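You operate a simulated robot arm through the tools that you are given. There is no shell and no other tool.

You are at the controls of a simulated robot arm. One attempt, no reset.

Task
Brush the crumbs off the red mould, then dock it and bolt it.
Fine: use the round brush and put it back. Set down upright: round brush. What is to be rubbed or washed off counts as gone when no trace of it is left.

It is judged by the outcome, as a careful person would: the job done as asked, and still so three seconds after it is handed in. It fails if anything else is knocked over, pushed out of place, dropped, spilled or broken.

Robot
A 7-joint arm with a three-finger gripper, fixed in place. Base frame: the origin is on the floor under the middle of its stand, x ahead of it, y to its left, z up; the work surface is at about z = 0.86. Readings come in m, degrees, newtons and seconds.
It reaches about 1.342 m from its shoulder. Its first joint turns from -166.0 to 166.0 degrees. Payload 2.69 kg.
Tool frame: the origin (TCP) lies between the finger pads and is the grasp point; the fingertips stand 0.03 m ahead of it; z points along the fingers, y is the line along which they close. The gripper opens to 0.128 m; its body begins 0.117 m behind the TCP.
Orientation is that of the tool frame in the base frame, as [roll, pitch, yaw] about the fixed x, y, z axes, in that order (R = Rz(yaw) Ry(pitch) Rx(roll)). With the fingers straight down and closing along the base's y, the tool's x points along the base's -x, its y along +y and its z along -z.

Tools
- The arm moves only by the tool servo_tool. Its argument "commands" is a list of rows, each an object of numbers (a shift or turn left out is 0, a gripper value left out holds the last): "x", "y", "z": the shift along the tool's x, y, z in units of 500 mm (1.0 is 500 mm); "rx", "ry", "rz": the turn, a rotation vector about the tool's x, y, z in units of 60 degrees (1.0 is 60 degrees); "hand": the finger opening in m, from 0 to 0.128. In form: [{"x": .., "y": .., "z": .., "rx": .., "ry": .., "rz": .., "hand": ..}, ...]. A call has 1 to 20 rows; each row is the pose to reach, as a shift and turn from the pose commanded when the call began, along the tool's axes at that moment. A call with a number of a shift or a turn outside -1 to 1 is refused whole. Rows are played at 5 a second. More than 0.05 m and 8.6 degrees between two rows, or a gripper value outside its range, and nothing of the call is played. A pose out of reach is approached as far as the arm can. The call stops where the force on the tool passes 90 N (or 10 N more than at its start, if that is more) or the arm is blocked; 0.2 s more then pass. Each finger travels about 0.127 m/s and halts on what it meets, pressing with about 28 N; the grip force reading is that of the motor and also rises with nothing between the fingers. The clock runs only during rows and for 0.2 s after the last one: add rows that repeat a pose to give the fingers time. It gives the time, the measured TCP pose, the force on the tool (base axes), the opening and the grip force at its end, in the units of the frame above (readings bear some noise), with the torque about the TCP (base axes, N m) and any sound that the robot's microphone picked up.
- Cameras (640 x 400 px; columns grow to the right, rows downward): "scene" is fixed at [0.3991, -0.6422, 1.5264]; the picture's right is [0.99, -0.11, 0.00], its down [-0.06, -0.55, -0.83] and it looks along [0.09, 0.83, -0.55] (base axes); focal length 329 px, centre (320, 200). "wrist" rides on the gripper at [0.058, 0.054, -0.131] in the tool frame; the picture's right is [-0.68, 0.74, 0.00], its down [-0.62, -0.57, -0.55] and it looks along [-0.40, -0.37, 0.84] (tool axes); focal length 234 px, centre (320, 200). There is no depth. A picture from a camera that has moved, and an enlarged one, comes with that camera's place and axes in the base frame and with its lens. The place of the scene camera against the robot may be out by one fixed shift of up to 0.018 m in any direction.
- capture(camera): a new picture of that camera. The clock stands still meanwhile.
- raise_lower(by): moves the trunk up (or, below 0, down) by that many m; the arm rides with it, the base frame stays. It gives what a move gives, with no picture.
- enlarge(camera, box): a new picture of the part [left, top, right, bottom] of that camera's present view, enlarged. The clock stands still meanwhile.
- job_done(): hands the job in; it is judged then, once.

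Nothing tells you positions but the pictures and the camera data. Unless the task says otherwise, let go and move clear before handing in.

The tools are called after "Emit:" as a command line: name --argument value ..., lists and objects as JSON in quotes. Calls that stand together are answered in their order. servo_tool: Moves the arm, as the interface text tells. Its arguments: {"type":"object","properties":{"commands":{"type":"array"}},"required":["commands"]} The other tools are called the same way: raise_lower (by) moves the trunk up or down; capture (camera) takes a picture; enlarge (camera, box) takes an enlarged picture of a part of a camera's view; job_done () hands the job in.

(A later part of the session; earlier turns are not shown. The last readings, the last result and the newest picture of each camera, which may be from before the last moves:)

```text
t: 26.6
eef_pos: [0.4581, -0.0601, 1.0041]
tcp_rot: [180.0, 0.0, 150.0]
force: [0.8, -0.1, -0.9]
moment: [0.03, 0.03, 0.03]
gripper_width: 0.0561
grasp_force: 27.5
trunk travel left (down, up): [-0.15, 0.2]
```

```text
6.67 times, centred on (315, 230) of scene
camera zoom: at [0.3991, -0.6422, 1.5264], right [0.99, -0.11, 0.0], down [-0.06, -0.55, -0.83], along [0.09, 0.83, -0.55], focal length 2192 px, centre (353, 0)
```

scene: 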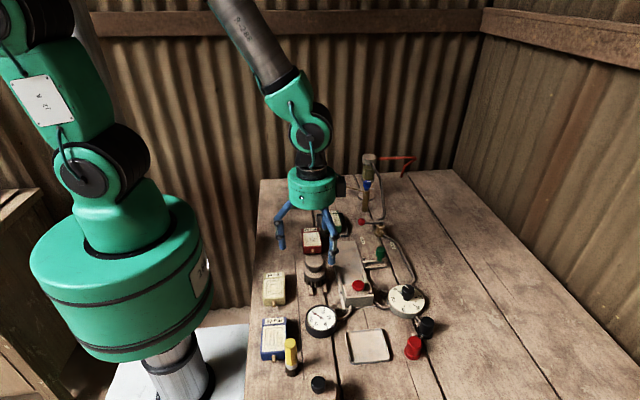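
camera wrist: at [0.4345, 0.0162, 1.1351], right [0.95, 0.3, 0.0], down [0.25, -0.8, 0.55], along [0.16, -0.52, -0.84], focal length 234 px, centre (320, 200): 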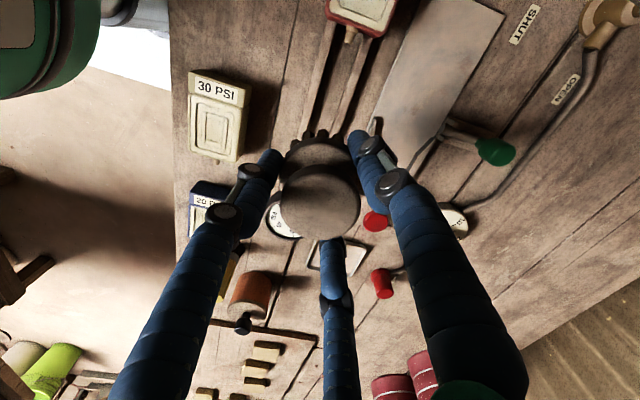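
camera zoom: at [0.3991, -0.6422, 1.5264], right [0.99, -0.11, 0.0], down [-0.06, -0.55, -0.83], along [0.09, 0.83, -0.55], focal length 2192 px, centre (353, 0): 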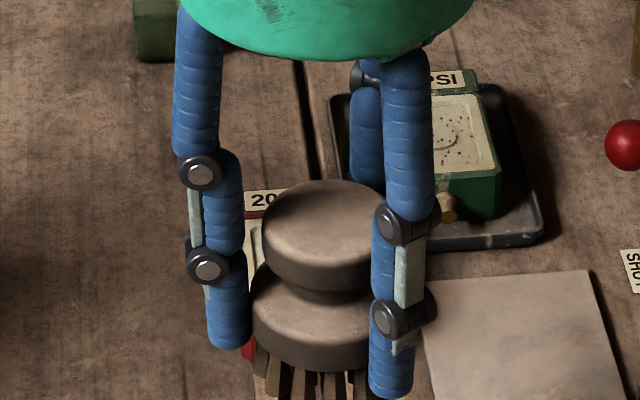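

Emit:
servo_tool --commands '[{"x": 0.0866, "y": -0.05, "z": 0.0}, {"x": 0.1732, "y": -0.1, "z": 0.0}, {"x": 0.1732, "y": -0.1, "z": 0.0}]'

Emit:
enlarge --camera "scene" --box '[290, 215, 340, 260]'

Emit:
capture --camera "wrist"

```text
t: 27.4
eef_pos: [0.3558, -0.0581, 1.0052]
tcp_rot: [-179.9, 0.0, 150.0]
force: [-1.0, -0.2, -0.2]
moment: [0.02, -0.11, -0.02]
gripper_width: 0.0562
grasp_force: 27.8
trunk travel left (down, up): [-0.15, 0.2]
```

```text
8.89 times, centred on (315, 238) of scene
camera zoom: at [0.3991, -0.6422, 1.5264], right [0.99, -0.11, 0.0], down [-0.06, -0.55, -0.83], along [0.09, 0.83, -0.55], focal length 2923 px, centre (364, -133)
```

zoom: 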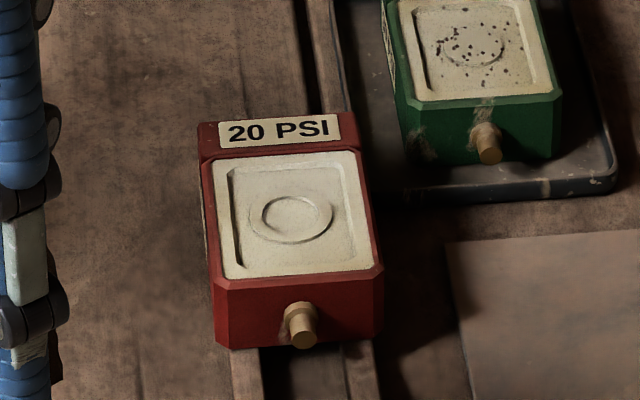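

```text
taken
camera wrist: at [0.3317, 0.0178, 1.1347], right [0.95, 0.3, 0.0], down [0.25, -0.8, 0.55], along [0.17, -0.52, -0.84], focal length 234 px, centre (320, 200)
```

wrist: 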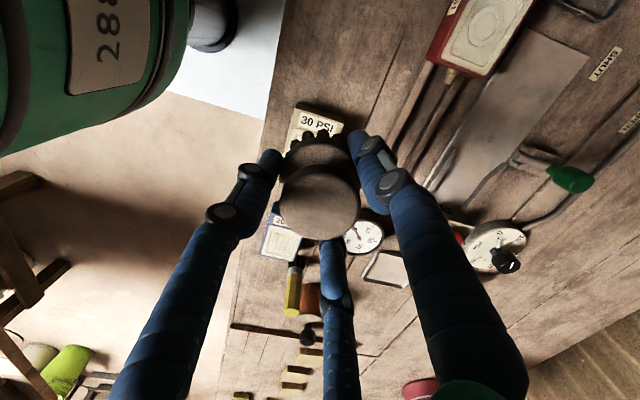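

Emit:
enlarge --camera "scene" --box '[302, 225, 332, 250]'

Emit:
enlarge --camera "scene" --box '[302, 240, 322, 256]'

Emit:
enlarge --camera "wrist" --box '[410, 0, 550, 90]'

```text
16.00 times, centred on (317, 238) of scene
camera zoom: at [0.3991, -0.6422, 1.5264], right [0.99, -0.11, 0.0], down [-0.06, -0.55, -0.83], along [0.09, 0.83, -0.55], focal length 5261 px, centre (368, -400)
```

zoom: 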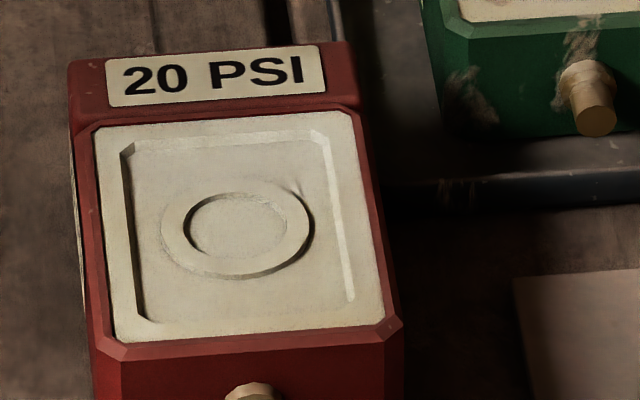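

```text
16.00 times, centred on (312, 248) of scene
camera zoom: at [0.3991, -0.6422, 1.5264], right [0.99, -0.11, 0.0], down [-0.06, -0.55, -0.83], along [0.09, 0.83, -0.55], focal length 5261 px, centre (448, -568)
```

zoom: 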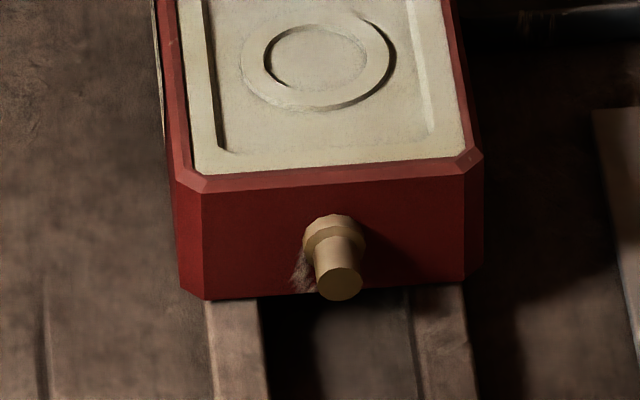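

```text
4.44 times, centred on (480, 45) of wrist
camera zoom: at [0.3317, 0.0178, 1.1347], right [0.95, 0.3, 0.0], down [0.25, -0.8, 0.55], along [0.17, -0.52, -0.84], focal length 1041 px, centre (-391, 889)
```

zoom: 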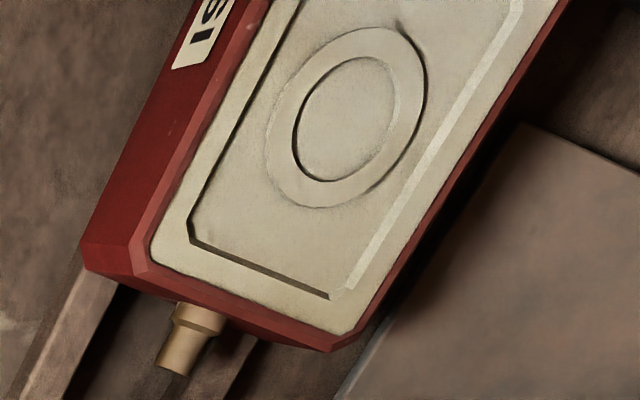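

The face is clean at high magnification. Now I'll return the brush to its place on the rails, descending to just above rest height first.

Emit:
servo_tool --commands '[{"x": -0.0865, "y": 0.0493}, {"x": -0.1729, "y": 0.0985}, {"x": -0.1729, "y": 0.0985, "z": 0.05}, {"x": -0.1729, "y": 0.0985, "z": 0.1}, {"x": -0.1729, "y": 0.0985, "z": 0.14}, {"x": -0.1729, "y": 0.0985, "z": 0.165}, {"x": -0.1729, "y": 0.0985, "z": 0.165}]'

Emit:
enlarge --camera "scene" --box '[280, 230, 350, 300]'

Emit:
capture --camera "wrist"

```text
t: 29.0
eef_pos: [0.4573, -0.0583, 0.9207]
tcp_rot: [-180.0, 0.0, 150.0]
force: [0.6, 0.8, -0.5]
moment: [0.0, 0.01, -0.01]
gripper_width: 0.0563
grasp_force: 28.6
trunk travel left (down, up): [-0.15, 0.2]
```

```text
5.71 times, centred on (315, 265) of scene
camera zoom: at [0.3991, -0.6422, 1.5264], right [0.99, -0.11, 0.0], down [-0.06, -0.55, -0.83], along [0.09, 0.83, -0.55], focal length 1879 px, centre (349, -171)
```

zoom: 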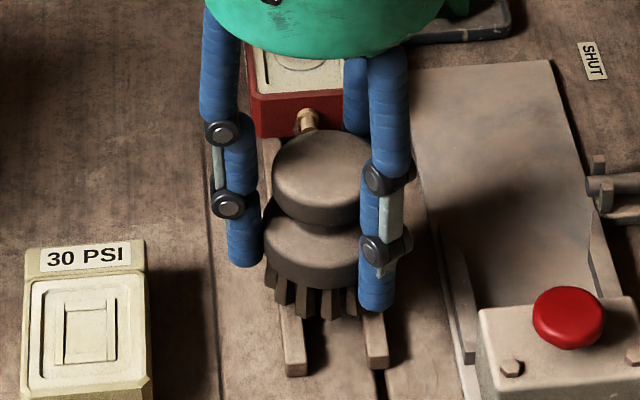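

```text
taken
camera wrist: at [0.4335, 0.0175, 1.0516], right [0.95, 0.3, 0.0], down [0.25, -0.8, 0.55], along [0.16, -0.52, -0.84], focal length 234 px, centre (320, 200)
```

wrist: 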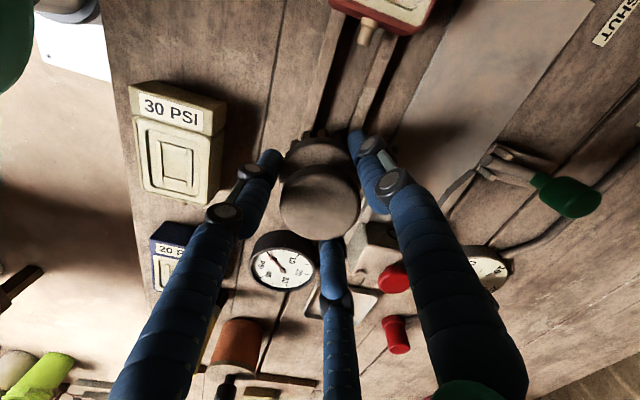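

Emit:
servo_tool --commands '[{"x": 0.0037, "y": -0.0028}, {"x": 0.0037, "y": -0.0028, "z": 0.004}, {"x": 0.0037, "y": -0.0028, "z": 0.007}, {"x": 0.0037, "y": -0.0028, "z": 0.007}]'

Emit:
servo_tool --commands '[{"z": 0.002}, {"z": 0.002}]'

```text
t: 30.0
eef_pos: [0.4561, -0.059, 0.9171]
tcp_rot: [179.9, -0.1, 149.9]
force: [0.3, 0.1, -0.5]
moment: [0.01, -0.01, 0.0]
gripper_width: 0.0563
grasp_force: 27.9
trunk travel left (down, up): [-0.15, 0.2]
```

```text
t: 30.6
eef_pos: [0.4537, -0.0596, 0.916]
tcp_rot: [180.0, 0.1, 150.0]
force: [-0.1, 0.0, -1.2]
moment: [0.02, -0.01, 0.03]
gripper_width: 0.0562
grasp_force: 27.7
trunk travel left (down, up): [-0.15, 0.2]
```

Emit:
servo_tool --commands '[{"z": 0.002}, {"z": 0.002}]'

Emit:
servo_tool --commands '[{"z": 0.001}, {"z": 0.001}]'

```text
t: 31.2
eef_pos: [0.4549, -0.0586, 0.9153]
tcp_rot: [180.0, 0.0, 150.0]
force: [-1.1, 0.3, 5.0]
moment: [-0.03, -0.06, 0.0]
gripper_width: 0.0563
grasp_force: 27.8
trunk travel left (down, up): [-0.15, 0.2]
```

```text
t: 31.8
eef_pos: [0.4546, -0.0606, 0.9153]
tcp_rot: [180.0, 0.1, 150.0]
force: [-2.2, -0.3, 17.4]
moment: [0.06, 0.12, 0.01]
gripper_width: 0.0561
grasp_force: 28.0
trunk travel left (down, up): [-0.15, 0.2]
```

The brush is resting on the rails. I'll ease the pressure a touch, open the fingers and check.

Emit:
servo_tool --commands '[{"z": -0.0012}, {"z": -0.0012, "hand": 0.06}, {"z": -0.0012, "hand": 0.07}, {"z": -0.0012, "hand": 0.08}, {"z": -0.0012, "hand": 0.08}]'

Emit:
enlarge --camera "scene" --box '[280, 230, 350, 300]'

```text
t: 33.0
eef_pos: [0.4547, -0.059, 0.9144]
tcp_rot: [179.9, 0.0, 150.0]
force: [0.1, -0.6, -0.8]
moment: [0.03, 0.02, -0.01]
gripper_width: 0.0801
grasp_force: 0.1
trunk travel left (down, up): [-0.15, 0.2]
```

```text
5.71 times, centred on (315, 265) of scene
camera zoom: at [0.3991, -0.6422, 1.5264], right [0.99, -0.11, 0.0], down [-0.06, -0.55, -0.83], along [0.09, 0.83, -0.55], focal length 1879 px, centre (349, -171)
```

zoom: 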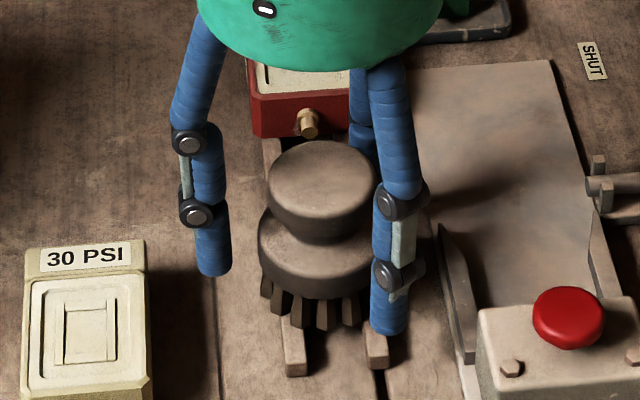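

The brush stands upright in its original place. I'll lift straight up, clear of it, and check the whole scene.

Emit:
servo_tool --commands '[{"z": -0.05}, {"z": -0.12}, {"z": -0.2}, {"z": -0.24}, {"z": -0.24, "hand": 0.128}]'

Emit:
capture --camera "scene"

Emit:
capture --camera "wrist"

```text
t: 34.2
eef_pos: [0.4552, -0.0591, 1.0362]
tcp_rot: [-180.0, 0.0, 150.0]
force: [-1.0, 0.8, -0.6]
moment: [0.02, -0.02, 0.0]
gripper_width: 0.1279
grasp_force: 0.0
trunk travel left (down, up): [-0.15, 0.2]
```

```text
taken
```

scene: 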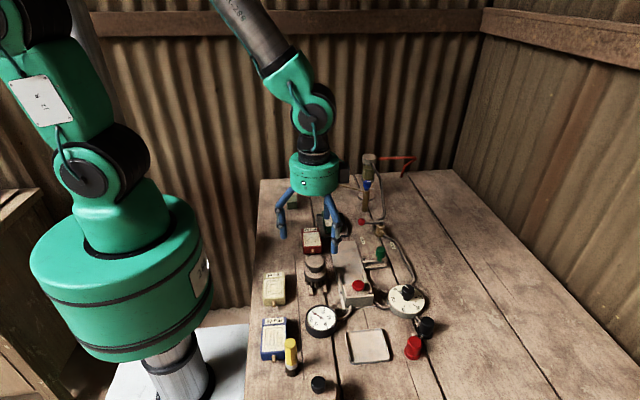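

```text
taken
camera wrist: at [0.4311, 0.0164, 1.1663], right [0.95, 0.3, 0.0], down [0.25, -0.8, 0.55], along [0.16, -0.52, -0.84], focal length 234 px, centre (320, 200)
```

wrist: 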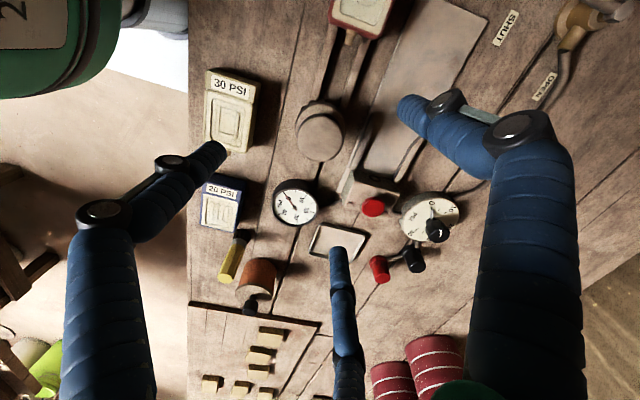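

Everything is in place. Now I'll turn the hand back and move above the red mould to plan the grasp: rear finger behind it, the other two on its sides.

Emit:
servo_tool --commands '[{"x": 0.0289, "y": 0.0522, "z": 0.01, "rz": -0.1}, {"x": 0.0577, "y": 0.1043, "z": 0.02, "rz": -0.2}, {"x": 0.0866, "y": 0.1565, "z": 0.03, "rz": -0.3}, {"x": 0.1154, "y": 0.2086, "z": 0.045, "rz": -0.4}, {"x": 0.1443, "y": 0.2608, "z": 0.06, "rz": -0.5}, {"x": 0.1443, "y": 0.2608, "z": 0.06, "rz": -0.5}]'

Emit:
capture --camera "wrist"

Emit:
enlarge --camera "wrist" --box '[250, 90, 410, 210]'

Emit:
enlarge --camera "scene" --box '[270, 170, 370, 280]'

```text
t: 35.6
eef_pos: [0.4584, 0.0902, 1.0039]
tcp_rot: [180.0, 0.0, -179.9]
force: [-0.3, 0.7, 0.3]
moment: [-0.01, 0.0, 0.02]
gripper_width: 0.128
grasp_force: 0.0
trunk travel left (down, up): [-0.15, 0.2]
```

```text
taken
camera wrist: at [0.4, 0.1439, 1.1359], right [0.68, 0.74, 0.0], down [0.62, -0.56, 0.55], along [0.4, -0.37, -0.84], focal length 234 px, centre (320, 200)
```

wrist: 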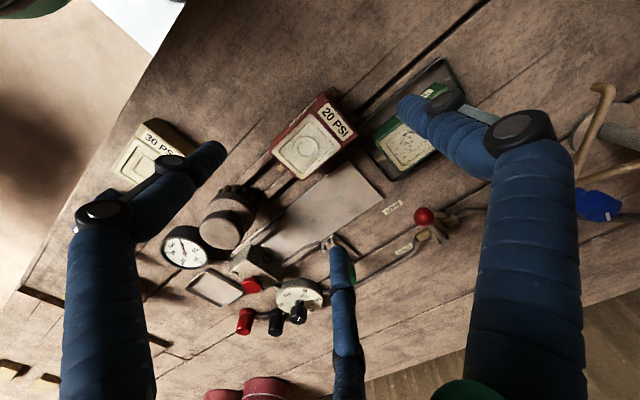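

```text
3.33 times, centred on (330, 150) of wrist
camera zoom: at [0.4, 0.1439, 1.1359], right [0.68, 0.74, 0.0], down [0.62, -0.56, 0.55], along [0.4, -0.37, -0.84], focal length 781 px, centre (287, 367)
```

zoom: 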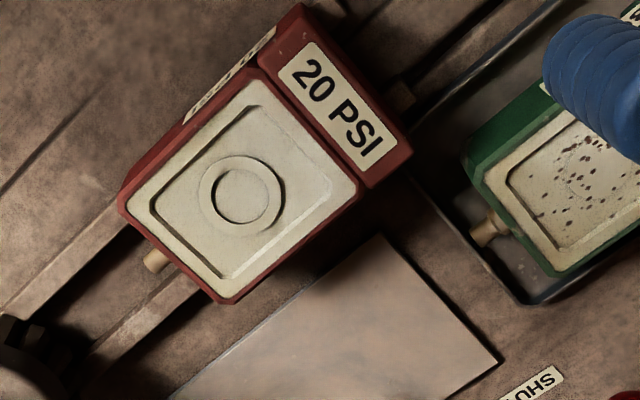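

```text
3.64 times, centred on (320, 225) of scene
camera zoom: at [0.3991, -0.6422, 1.5264], right [0.99, -0.11, 0.0], down [-0.06, -0.55, -0.83], along [0.09, 0.83, -0.55], focal length 1196 px, centre (320, 109)
```

zoom: 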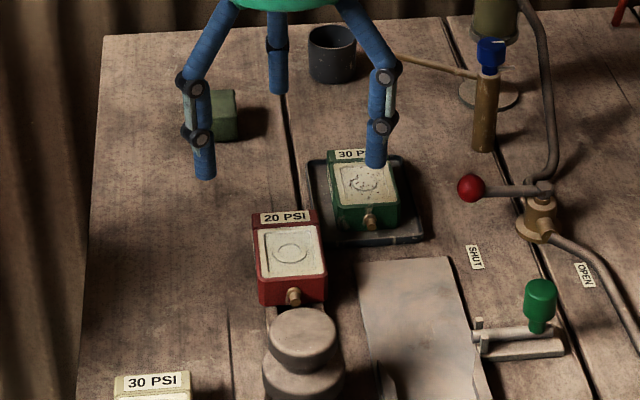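

The mould spans about x 0.4285–0.485, y 0.041–0.121, top near z 0.892. I'll descend part-way with the fingers at 0.09 and check clearance to the green mould's tray and the brush.

Emit:
servo_tool --commands '[{"x": 0.0026, "y": -0.0028, "z": 0.03, "hand": 0.09}, {"x": 0.0026, "y": -0.0028, "z": 0.07, "hand": 0.09}, {"x": 0.0026, "y": -0.0028, "z": 0.11, "hand": 0.09}, {"x": 0.0026, "y": -0.0028, "z": 0.13, "hand": 0.09}, {"x": 0.0026, "y": -0.0028, "z": 0.13, "hand": 0.09}]'

Emit:
capture --camera "wrist"

Emit:
enlarge --camera "wrist" --box '[230, 80, 430, 230]'

Emit:
enlarge --camera "scene" --box '[280, 190, 360, 270]'

```text
t: 36.8
eef_pos: [0.4568, 0.0897, 0.9404]
tcp_rot: [-180.0, 0.0, 179.9]
force: [0.3, 0.7, 0.0]
moment: [0.03, 0.01, -0.02]
gripper_width: 0.0899
grasp_force: 0.1
trunk travel left (down, up): [-0.15, 0.2]
```

```text
taken
camera wrist: at [0.3986, 0.1421, 1.0709], right [0.68, 0.74, 0.0], down [0.62, -0.57, 0.55], along [0.4, -0.37, -0.84], focal length 234 px, centre (320, 200)
```

wrist: 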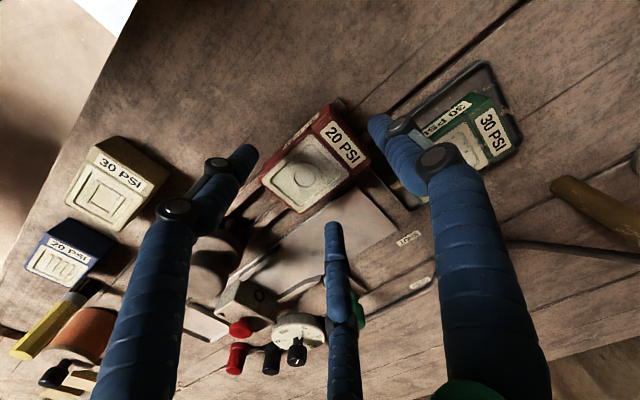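

```text
2.67 times, centred on (330, 155) of wrist
camera zoom: at [0.3986, 0.1421, 1.0709], right [0.68, 0.74, 0.0], down [0.62, -0.57, 0.55], along [0.4, -0.37, -0.84], focal length 624 px, centre (293, 320)
```

zoom: 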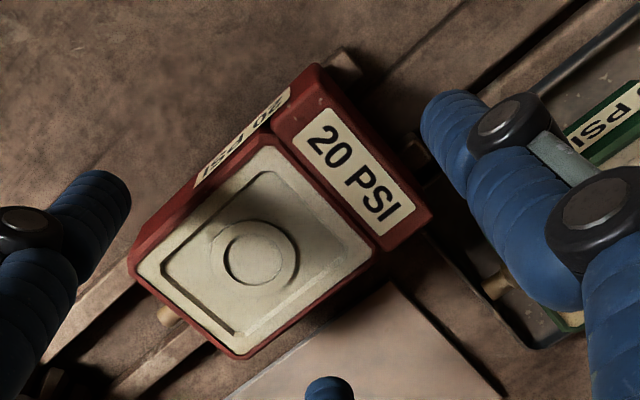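

```text
5.00 times, centred on (320, 230) of scene
camera zoom: at [0.3991, -0.6422, 1.5264], right [0.99, -0.11, 0.0], down [-0.06, -0.55, -0.83], along [0.09, 0.83, -0.55], focal length 1644 px, centre (320, 50)
```

zoom: 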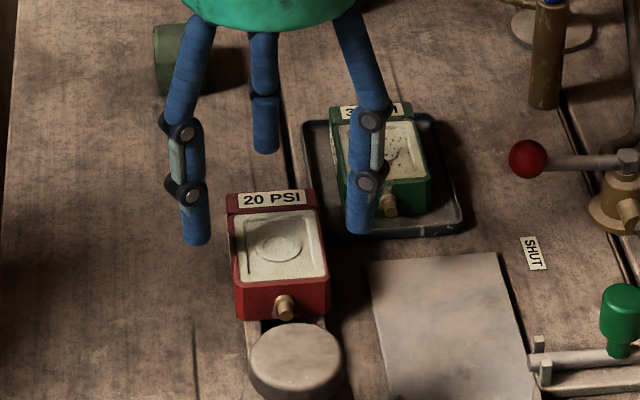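

Emit:
servo_tool --commands '[{"y": 0.003, "z": 0.02}, {"y": 0.003, "z": 0.05}, {"y": 0.003, "z": 0.076}, {"y": 0.003, "z": 0.076}]'

Emit:
capture --camera "wrist"

Emit:
enlarge --camera "scene" --box '[285, 200, 345, 260]'

```text
t: 37.8
eef_pos: [0.4572, 0.0903, 0.9015]
tcp_rot: [180.0, 0.0, 180.0]
force: [0.8, 0.7, 0.1]
moment: [-0.01, 0.03, 0.04]
gripper_width: 0.09
grasp_force: 0.0
trunk travel left (down, up): [-0.15, 0.2]
```

```text
taken
camera wrist: at [0.3984, 0.1442, 1.0329], right [0.68, 0.74, 0.0], down [0.62, -0.57, 0.55], along [0.4, -0.37, -0.84], focal length 234 px, centre (320, 200)
```

wrist: 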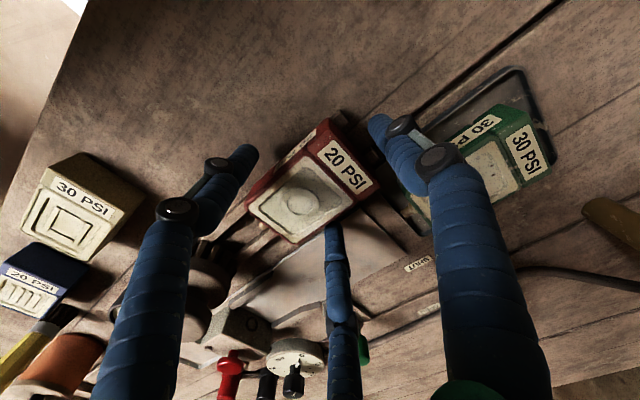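

```text
6.67 times, centred on (315, 230) of scene
camera zoom: at [0.3991, -0.6422, 1.5264], right [0.99, -0.11, 0.0], down [-0.06, -0.55, -0.83], along [0.09, 0.83, -0.55], focal length 2192 px, centre (353, 0)
```

zoom: 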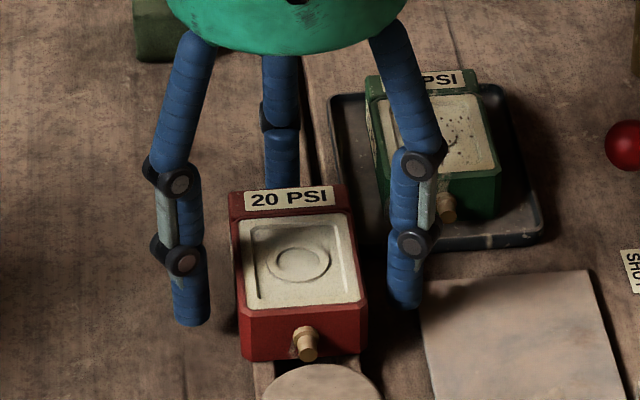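

The fingers straddle the mould evenly with the third behind it. Closing gently to grip.

Emit:
servo_tool --commands '[{"hand": 0.082}, {"hand": 0.076}, {"hand": 0.07}, {"hand": 0.066}, {"hand": 0.062}, {"hand": 0.062}]'

Emit:
enlarge --camera "scene" --box '[285, 200, 345, 260]'

Emit:
enlarge --camera "wrist" --box '[220, 90, 440, 260]'

```text
t: 39.2
eef_pos: [0.4564, 0.0911, 0.902]
tcp_rot: [-179.9, 0.0, -180.0]
force: [1.9, -0.4, 1.2]
moment: [-0.03, -0.05, 0.03]
gripper_width: 0.0649
grasp_force: 2.3
trunk travel left (down, up): [-0.15, 0.2]
```

```text
6.67 times, centred on (315, 230) of scene
camera zoom: at [0.3991, -0.6422, 1.5264], right [0.99, -0.11, 0.0], down [-0.06, -0.55, -0.83], along [0.09, 0.83, -0.55], focal length 2192 px, centre (353, 0)
```

zoom: 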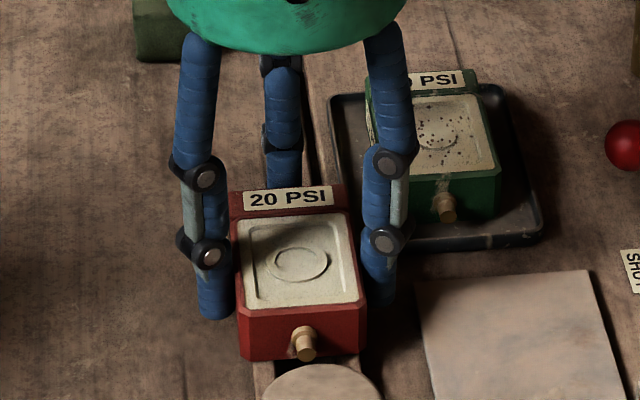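

```text
2.35 times, centred on (330, 175) of wrist
camera zoom: at [0.3984, 0.1441, 1.0332], right [0.68, 0.74, 0.0], down [0.62, -0.57, 0.55], along [0.4, -0.37, -0.84], focal length 551 px, centre (296, 259)
```

zoom: 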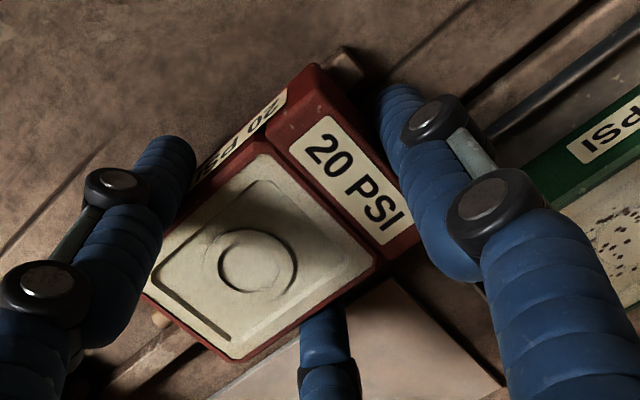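

Emit:
servo_tool --commands '[{"hand": 0.06}, {"hand": 0.058}, {"hand": 0.056}, {"hand": 0.056}]'

Emit:
enlarge --camera "wrist" --box '[220, 90, 440, 260]'

```text
t: 40.2
eef_pos: [0.4568, 0.09, 0.903]
tcp_rot: [-180.0, 0.0, 179.9]
force: [2.1, -1.6, 3.5]
moment: [-0.05, -0.11, 0.03]
gripper_width: 0.0642
grasp_force: 6.3
trunk travel left (down, up): [-0.15, 0.2]
```

```text
2.35 times, centred on (330, 175) of wrist
camera zoom: at [0.3983, 0.1441, 1.0332], right [0.68, 0.74, 0.0], down [0.62, -0.57, 0.55], along [0.4, -0.37, -0.84], focal length 551 px, centre (296, 259)
```

zoom: 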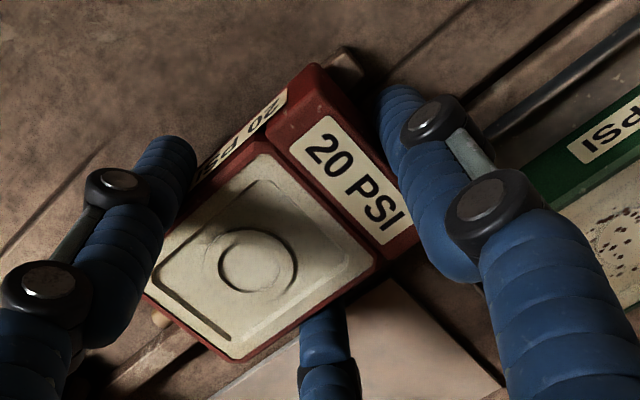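

Emit:
servo_tool --commands '[{"hand": 0.05}, {"hand": 0.045}, {"hand": 0.04}, {"hand": 0.04}]'

Emit:
enlarge --camera "wrist" --box '[220, 90, 440, 260]'

Emit:
enlarge --camera "scene" --box '[285, 200, 345, 260]'

```text
t: 41.2
eef_pos: [0.4565, 0.0897, 0.9027]
tcp_rot: [179.9, 0.0, 180.0]
force: [0.2, -2.6, 3.2]
moment: [-0.07, -0.06, 0.0]
gripper_width: 0.0632
grasp_force: 28.3
trunk travel left (down, up): [-0.15, 0.2]
```

```text
2.35 times, centred on (330, 175) of wrist
camera zoom: at [0.3981, 0.144, 1.0331], right [0.68, 0.74, 0.0], down [0.62, -0.57, 0.55], along [0.4, -0.37, -0.84], focal length 551 px, centre (296, 259)
```

zoom: 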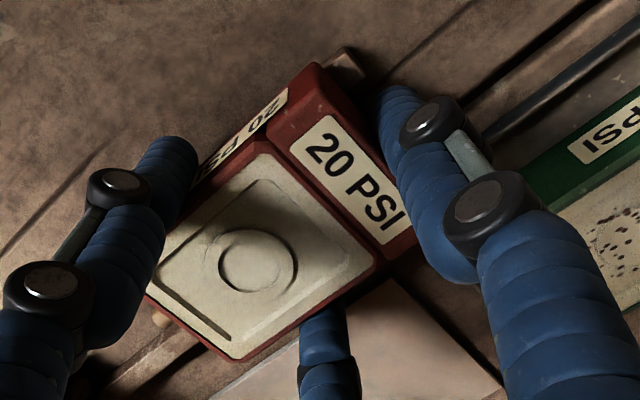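

```text
6.67 times, centred on (315, 230) of scene
camera zoom: at [0.3991, -0.6422, 1.5264], right [0.99, -0.11, 0.0], down [-0.06, -0.55, -0.83], along [0.09, 0.83, -0.55], focal length 2192 px, centre (353, 0)
```

zoom: 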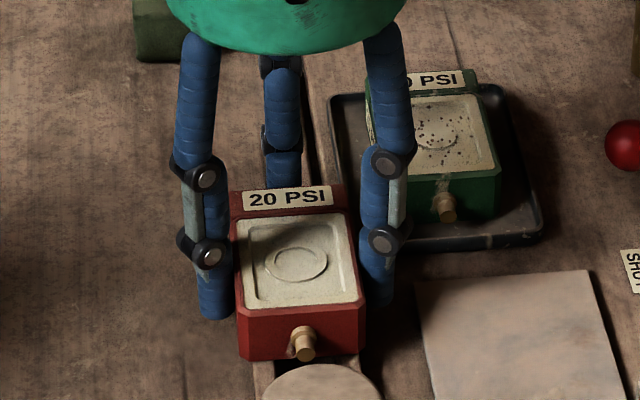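

The mould is held firmly (28 N) without slipping. Lifting slowly.

Emit:
servo_tool --commands '[{"z": -0.01}, {"z": -0.02}, {"z": -0.03}, {"z": -0.03}]'

Emit:
enlarge --camera "scene" --box '[285, 200, 345, 260]'

```text
t: 42.2
eef_pos: [0.4566, 0.0899, 0.9162]
tcp_rot: [-180.0, 0.0, 180.0]
force: [0.4, -0.7, -2.4]
moment: [0.04, -0.01, 0.02]
gripper_width: 0.0634
grasp_force: 28.1
trunk travel left (down, up): [-0.15, 0.2]
```

```text
6.67 times, centred on (315, 230) of scene
camera zoom: at [0.3991, -0.6422, 1.5264], right [0.99, -0.11, 0.0], down [-0.06, -0.55, -0.83], along [0.09, 0.83, -0.55], focal length 2192 px, centre (353, 0)
```

zoom: 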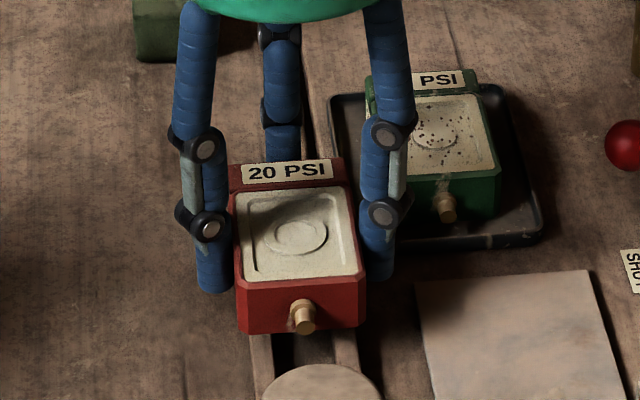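

The mould is lifted level. I'll raise it more and enlarge the view to measure its angle relative to the dock plate.

Emit:
servo_tool --commands '[{"z": -0.03}, {"z": -0.06}, {"z": -0.06}]'

Emit:
enlarge --camera "scene" --box '[295, 200, 335, 240]'

Emit:
enlarge --camera "scene" --box '[325, 235, 395, 305]'

Emit:
capture --camera "wrist"

```text
t: 43.0
eef_pos: [0.4557, 0.0908, 0.9467]
tcp_rot: [-180.0, 0.0, 179.9]
force: [0.3, 0.0, -3.3]
moment: [0.03, 0.0, 0.0]
gripper_width: 0.0634
grasp_force: 27.7
trunk travel left (down, up): [-0.15, 0.2]
```

```text
10.00 times, centred on (315, 220) of scene
camera zoom: at [0.3991, -0.6422, 1.5264], right [0.99, -0.11, 0.0], down [-0.06, -0.55, -0.83], along [0.09, 0.83, -0.55], focal length 3288 px, centre (370, 0)
```

zoom: 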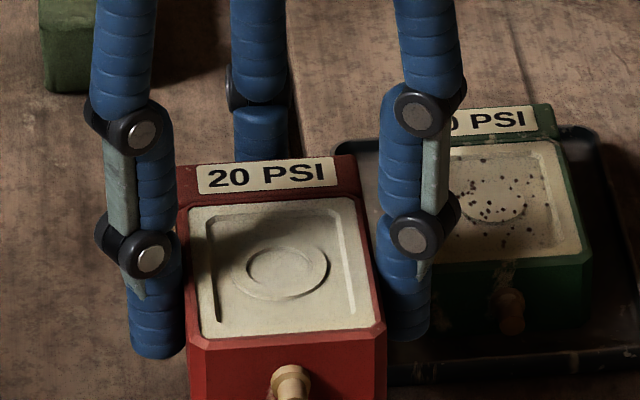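

```text
5.71 times, centred on (360, 270) of scene
camera zoom: at [0.3991, -0.6422, 1.5264], right [0.99, -0.11, 0.0], down [-0.06, -0.55, -0.83], along [0.09, 0.83, -0.55], focal length 1879 px, centre (91, -200)
```

zoom: 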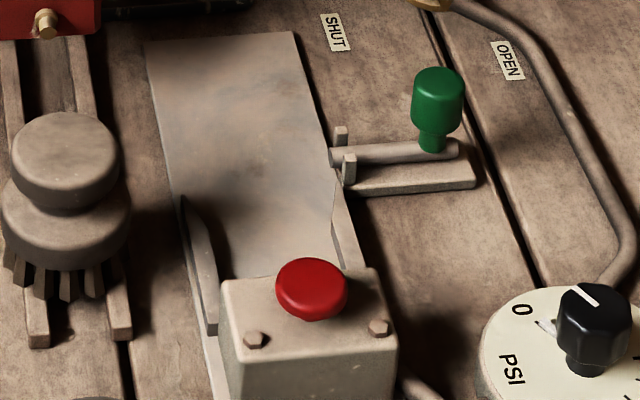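

```text
taken
camera wrist: at [0.3975, 0.144, 1.0781], right [0.68, 0.74, 0.0], down [0.62, -0.57, 0.55], along [0.4, -0.37, -0.84], focal length 234 px, centre (320, 200)
```

wrist: 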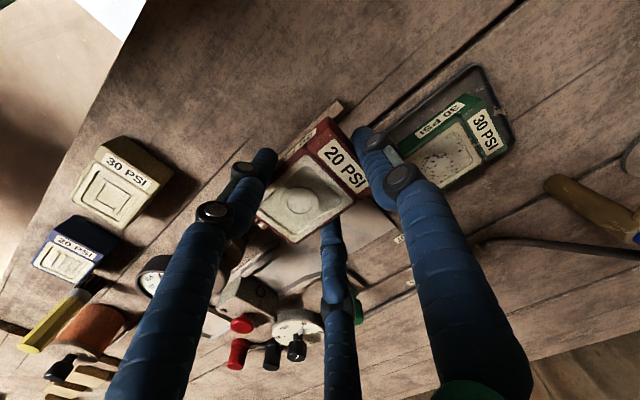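

The mould and dock are aligned to within about a degree. I'll carry the mould over the plate, about 4 cm short of the jaws and still raised.

Emit:
servo_tool --commands '[{"z": -0.02}, {"x": -0.06, "y": -0.02, "z": -0.02}, {"x": -0.12, "y": -0.06, "z": -0.02}, {"x": -0.187, "y": -0.109, "z": -0.02}, {"x": -0.187, "y": -0.109, "z": 0.0}, {"x": -0.187, "y": -0.109, "z": 0.03}, {"x": -0.187, "y": -0.109, "z": 0.03}]'

Emit:
enlarge --camera "scene" --box '[310, 210, 400, 300]'

Emit:
capture --camera "wrist"

```text
t: 44.6
eef_pos: [0.5512, 0.035, 0.9321]
tcp_rot: [-179.9, 0.1, -179.9]
force: [0.2, 0.5, -2.7]
moment: [0.0, 0.02, -0.01]
gripper_width: 0.0635
grasp_force: 28.3
trunk travel left (down, up): [-0.15, 0.2]
```

```text
4.44 times, centred on (355, 255) of scene
camera zoom: at [0.3991, -0.6422, 1.5264], right [0.99, -0.11, 0.0], down [-0.06, -0.55, -0.83], along [0.09, 0.83, -0.55], focal length 1462 px, centre (164, -44)
```

zoom: 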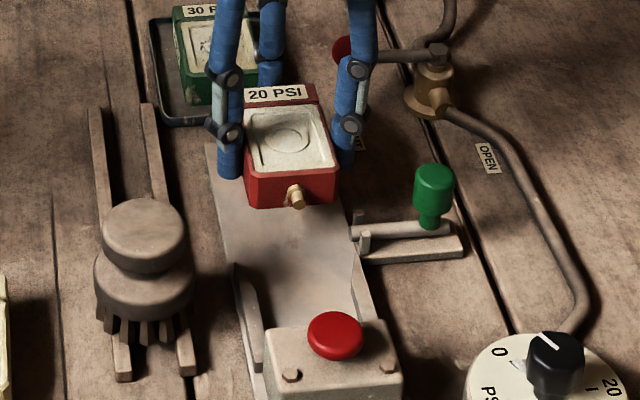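

```text
taken
camera wrist: at [0.4918, 0.0895, 1.0634], right [0.68, 0.74, 0.0], down [0.62, -0.57, 0.55], along [0.4, -0.37, -0.84], focal length 234 px, centre (320, 200)
```

wrist: 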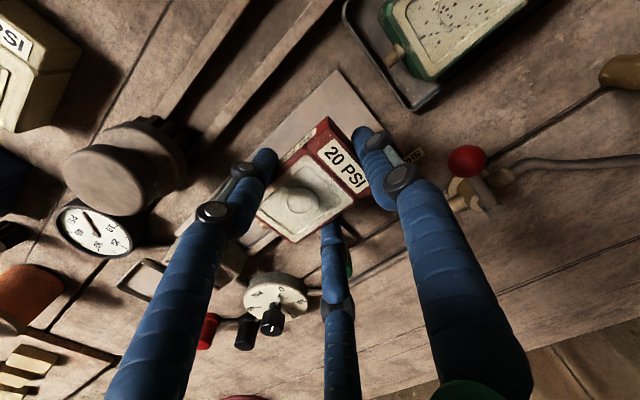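

The mould is over the plate, centred on the dock at x ≈ 0.55. Lowering toward the plate, then finding contact in small steps.

Emit:
servo_tool --commands '[{"z": 0.02}, {"z": 0.04}, {"z": 0.054}, {"z": 0.054}]'

Emit:
servo_tool --commands '[{"z": 0.003}, {"z": 0.006}, {"z": 0.006}]'

Emit:
enlarge --camera "scene" --box '[325, 220, 395, 290]'

```text
t: 45.6
eef_pos: [0.5503, 0.0345, 0.9056]
tcp_rot: [-180.0, 0.0, 180.0]
force: [-0.3, -0.4, -2.4]
moment: [0.03, 0.01, 0.01]
gripper_width: 0.0636
grasp_force: 28.1
trunk travel left (down, up): [-0.15, 0.2]
```

```text
t: 46.4
eef_pos: [0.5504, 0.036, 0.9022]
tcp_rot: [179.9, 0.1, -180.0]
force: [-0.1, 0.8, -2.4]
moment: [0.01, -0.01, 0.02]
gripper_width: 0.0635
grasp_force: 28.2
trunk travel left (down, up): [-0.15, 0.2]
```

```text
5.71 times, centred on (360, 255) of scene
camera zoom: at [0.3991, -0.6422, 1.5264], right [0.99, -0.11, 0.0], down [-0.06, -0.55, -0.83], along [0.09, 0.83, -0.55], focal length 1879 px, centre (91, -114)
```

zoom: 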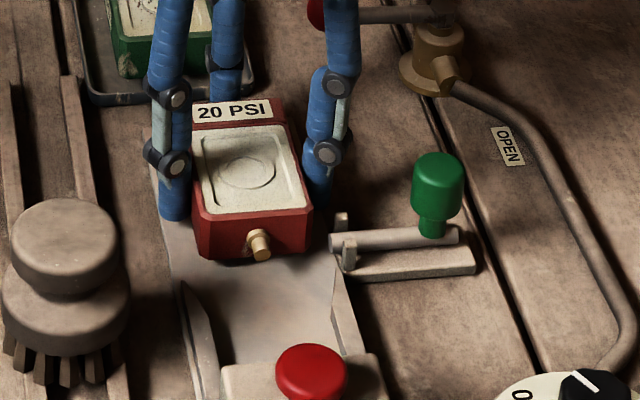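

Emit:
servo_tool --commands '[{"z": 0.003}, {"z": 0.006}, {"z": 0.006}]'

Emit:
servo_tool --commands '[{"z": 0.002}, {"z": 0.004}, {"z": 0.004}]'

Emit:
enlarge --camera "scene" --box '[325, 220, 395, 290]'

```text
t: 47.2
eef_pos: [0.552, 0.0344, 0.8988]
tcp_rot: [179.9, 0.1, -179.9]
force: [0.4, -0.2, -3.1]
moment: [0.01, 0.03, -0.03]
gripper_width: 0.0634
grasp_force: 27.8
trunk travel left (down, up): [-0.15, 0.2]
```

```text
t: 48.0
eef_pos: [0.55, 0.0349, 0.8971]
tcp_rot: [180.0, 0.1, 180.0]
force: [0.8, -0.1, -2.4]
moment: [0.06, 0.0, 0.04]
gripper_width: 0.0633
grasp_force: 27.5
trunk travel left (down, up): [-0.15, 0.2]
```

```text
5.71 times, centred on (360, 255) of scene
camera zoom: at [0.3991, -0.6422, 1.5264], right [0.99, -0.11, 0.0], down [-0.06, -0.55, -0.83], along [0.09, 0.83, -0.55], focal length 1879 px, centre (91, -114)
```

zoom: 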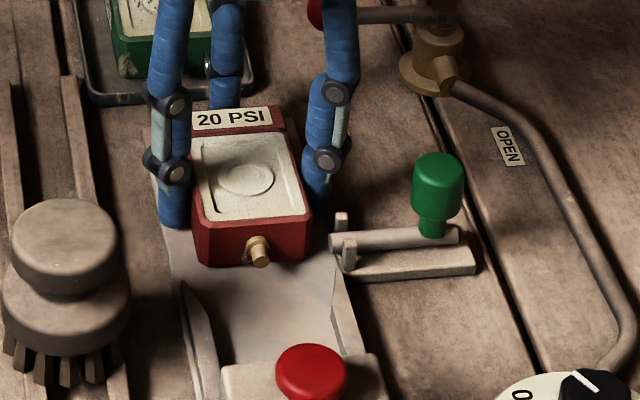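

Emit:
servo_tool --commands '[{"z": 0.002}, {"z": 0.004}, {"z": 0.004}]'

Emit:
servo_tool --commands '[{"z": 0.002}, {"z": 0.003}, {"z": 0.003}]'

```text
t: 48.8
eef_pos: [0.55, 0.0347, 0.8961]
tcp_rot: [-180.0, 0.0, 179.9]
force: [-2.8, -1.4, 9.0]
moment: [-0.11, 0.24, -0.05]
gripper_width: 0.0635
grasp_force: 28.3
trunk travel left (down, up): [-0.15, 0.2]
```

```text
t: 49.6
eef_pos: [0.55, 0.0358, 0.8937]
tcp_rot: [-180.0, 0.1, 180.0]
force: [-0.2, -0.9, 9.5]
moment: [-0.12, -0.06, -0.03]
gripper_width: 0.0637
grasp_force: 28.3
trunk travel left (down, up): [-0.15, 0.2]
```

Emit:
enlarge --camera "scene" --box '[335, 225, 375, 265]'

Emit:
enlarge --camera "wrist" --box '[220, 100, 420, 260]'

```text
10.00 times, centred on (355, 245) of scene
camera zoom: at [0.3991, -0.6422, 1.5264], right [0.99, -0.11, 0.0], down [-0.06, -0.55, -0.83], along [0.09, 0.83, -0.55], focal length 3288 px, centre (-30, -250)
```

zoom: 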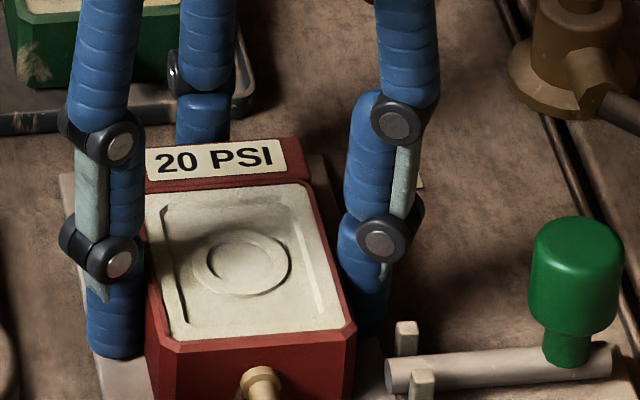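

```text
2.50 times, centred on (320, 180) of wrist
camera zoom: at [0.4917, 0.0891, 1.0251], right [0.68, 0.74, 0.0], down [0.62, -0.57, 0.55], along [0.4, -0.37, -0.84], focal length 585 px, centre (320, 250)
```

zoom: 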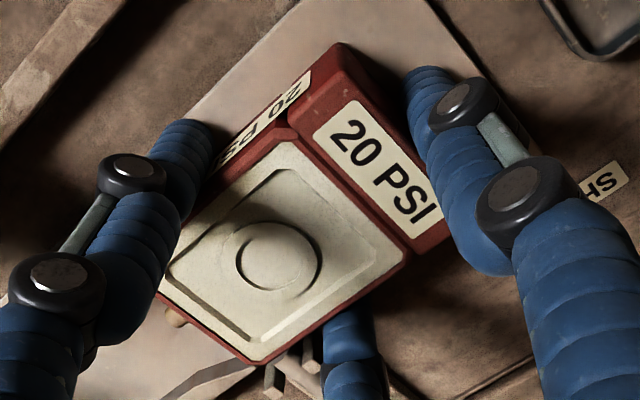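

The mould is resting on the plate (about 10 N contact). I'll open the fingers slightly to release it and check how it sits.

Emit:
servo_tool --commands '[{"hand": 0.055}, {"hand": 0.063}, {"hand": 0.068}, {"hand": 0.074}, {"hand": 0.078}, {"hand": 0.078}]'

Emit:
enlarge --camera "scene" --box '[325, 220, 395, 290]'

Emit:
enlarge --camera "wrist" --box '[220, 100, 420, 260]'

```text
t: 51.0
eef_pos: [0.5499, 0.0361, 0.8942]
tcp_rot: [180.0, 0.1, 180.0]
force: [0.7, -0.4, 0.0]
moment: [-0.02, 0.02, -0.01]
gripper_width: 0.078
grasp_force: 0.1
trunk travel left (down, up): [-0.15, 0.2]
```

```text
5.71 times, centred on (360, 255) of scene
camera zoom: at [0.3991, -0.6422, 1.5264], right [0.99, -0.11, 0.0], down [-0.06, -0.55, -0.83], along [0.09, 0.83, -0.55], focal length 1879 px, centre (91, -114)
```

zoom: 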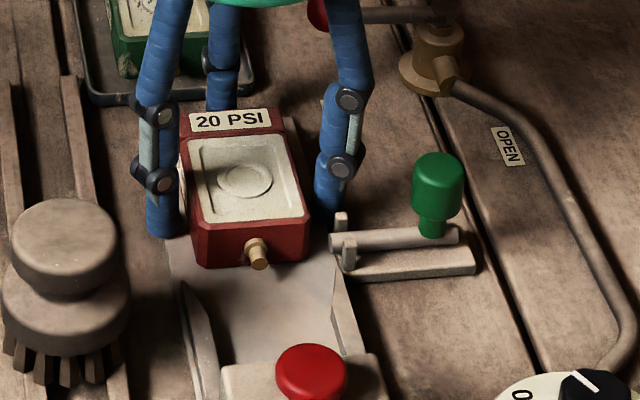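

```text
2.50 times, centred on (320, 180) of wrist
camera zoom: at [0.4917, 0.0892, 1.0249], right [0.68, 0.74, 0.0], down [0.62, -0.57, 0.55], along [0.4, -0.37, -0.84], focal length 585 px, centre (320, 250)
```

zoom: 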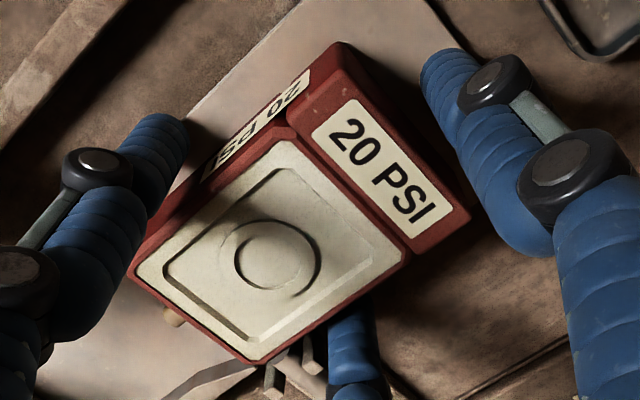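

The mould is released and flat on the plate, rear edge near y = 0.068. I'll lift clear, close the fingers and move behind the mould to push it into the dock.

Emit:
servo_tool --commands '[{"z": -0.04}, {"z": -0.1}, {"z": -0.17}, {"z": -0.17, "hand": 0.04}, {"z": -0.17, "hand": 0.0}, {"x": 0.003, "y": 0.05, "z": -0.17, "hand": 0.0}, {"x": 0.003, "y": 0.101, "z": -0.17, "hand": 0.0}, {"x": 0.003, "y": 0.101, "z": -0.17, "hand": 0.0}]'

Emit:
capture --camera "wrist"

Emit:
enlarge --camera "scene" --box '[315, 200, 405, 290]'

```text
t: 52.8
eef_pos: [0.5492, 0.0876, 0.9777]
tcp_rot: [-179.9, 0.0, 180.0]
force: [-0.4, -0.4, -0.4]
moment: [-0.03, -0.03, 0.0]
gripper_width: 0.0021
grasp_force: 27.8
trunk travel left (down, up): [-0.15, 0.2]
```

```text
taken
camera wrist: at [0.4903, 0.1408, 1.11], right [0.68, 0.74, 0.0], down [0.62, -0.57, 0.55], along [0.4, -0.37, -0.84], focal length 234 px, centre (320, 200)
```

wrist: 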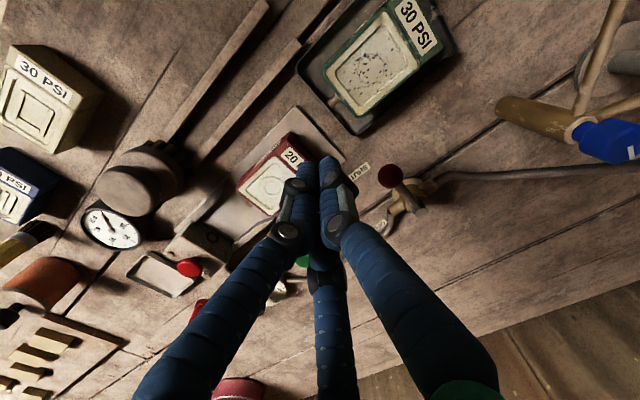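

```text
4.44 times, centred on (360, 245) of scene
camera zoom: at [0.3991, -0.6422, 1.5264], right [0.99, -0.11, 0.0], down [-0.06, -0.55, -0.83], along [0.09, 0.83, -0.55], focal length 1462 px, centre (142, 0)
```

zoom: 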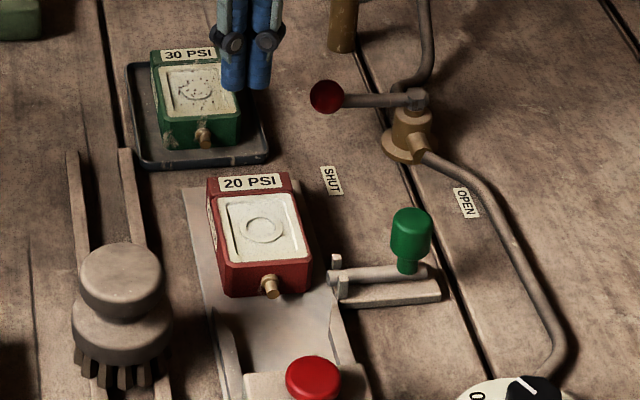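

Emit:
enlarge --camera "scene" --box '[325, 230, 365, 270]'

Emit:
enlarge --camera "scene" --box '[325, 235, 395, 305]'

Emit:
enlarge --camera "wrist" --box '[200, 90, 360, 220]'

```text
10.00 times, centred on (345, 250) of scene
camera zoom: at [0.3991, -0.6422, 1.5264], right [0.99, -0.11, 0.0], down [-0.06, -0.55, -0.83], along [0.09, 0.83, -0.55], focal length 3288 px, centre (70, -300)
```

zoom: 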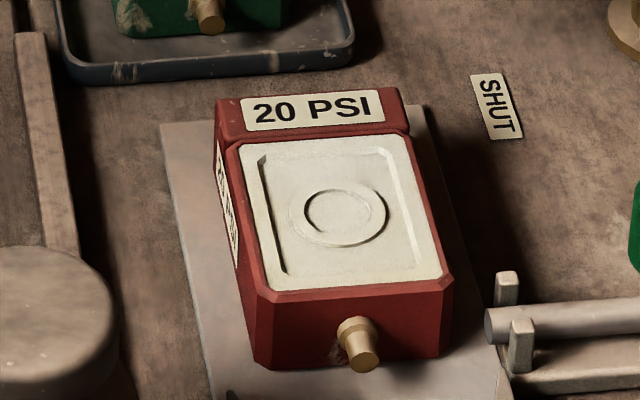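

```text
5.71 times, centred on (360, 270) of scene
camera zoom: at [0.3991, -0.6422, 1.5264], right [0.99, -0.11, 0.0], down [-0.06, -0.55, -0.83], along [0.09, 0.83, -0.55], focal length 1879 px, centre (91, -200)
```

zoom: 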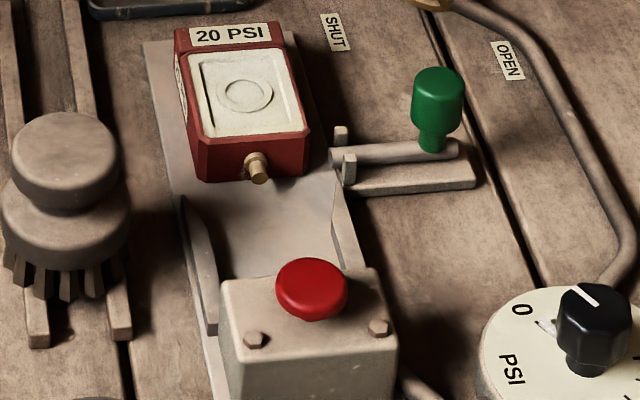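

```text
3.08 times, centred on (280, 155) of wrist
camera zoom: at [0.4903, 0.1408, 1.11], right [0.68, 0.74, 0.0], down [0.62, -0.57, 0.55], along [0.4, -0.37, -0.84], focal length 720 px, centre (443, 338)
```

zoom: 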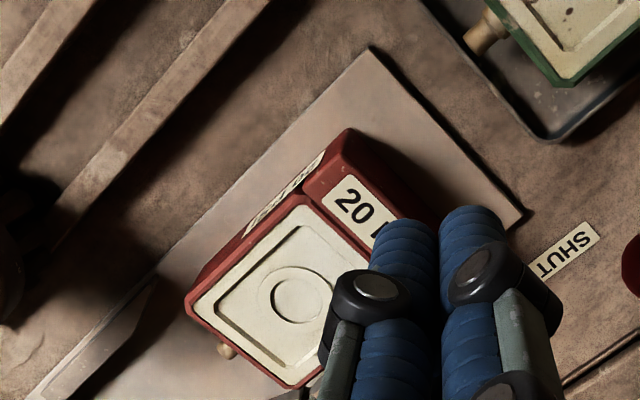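

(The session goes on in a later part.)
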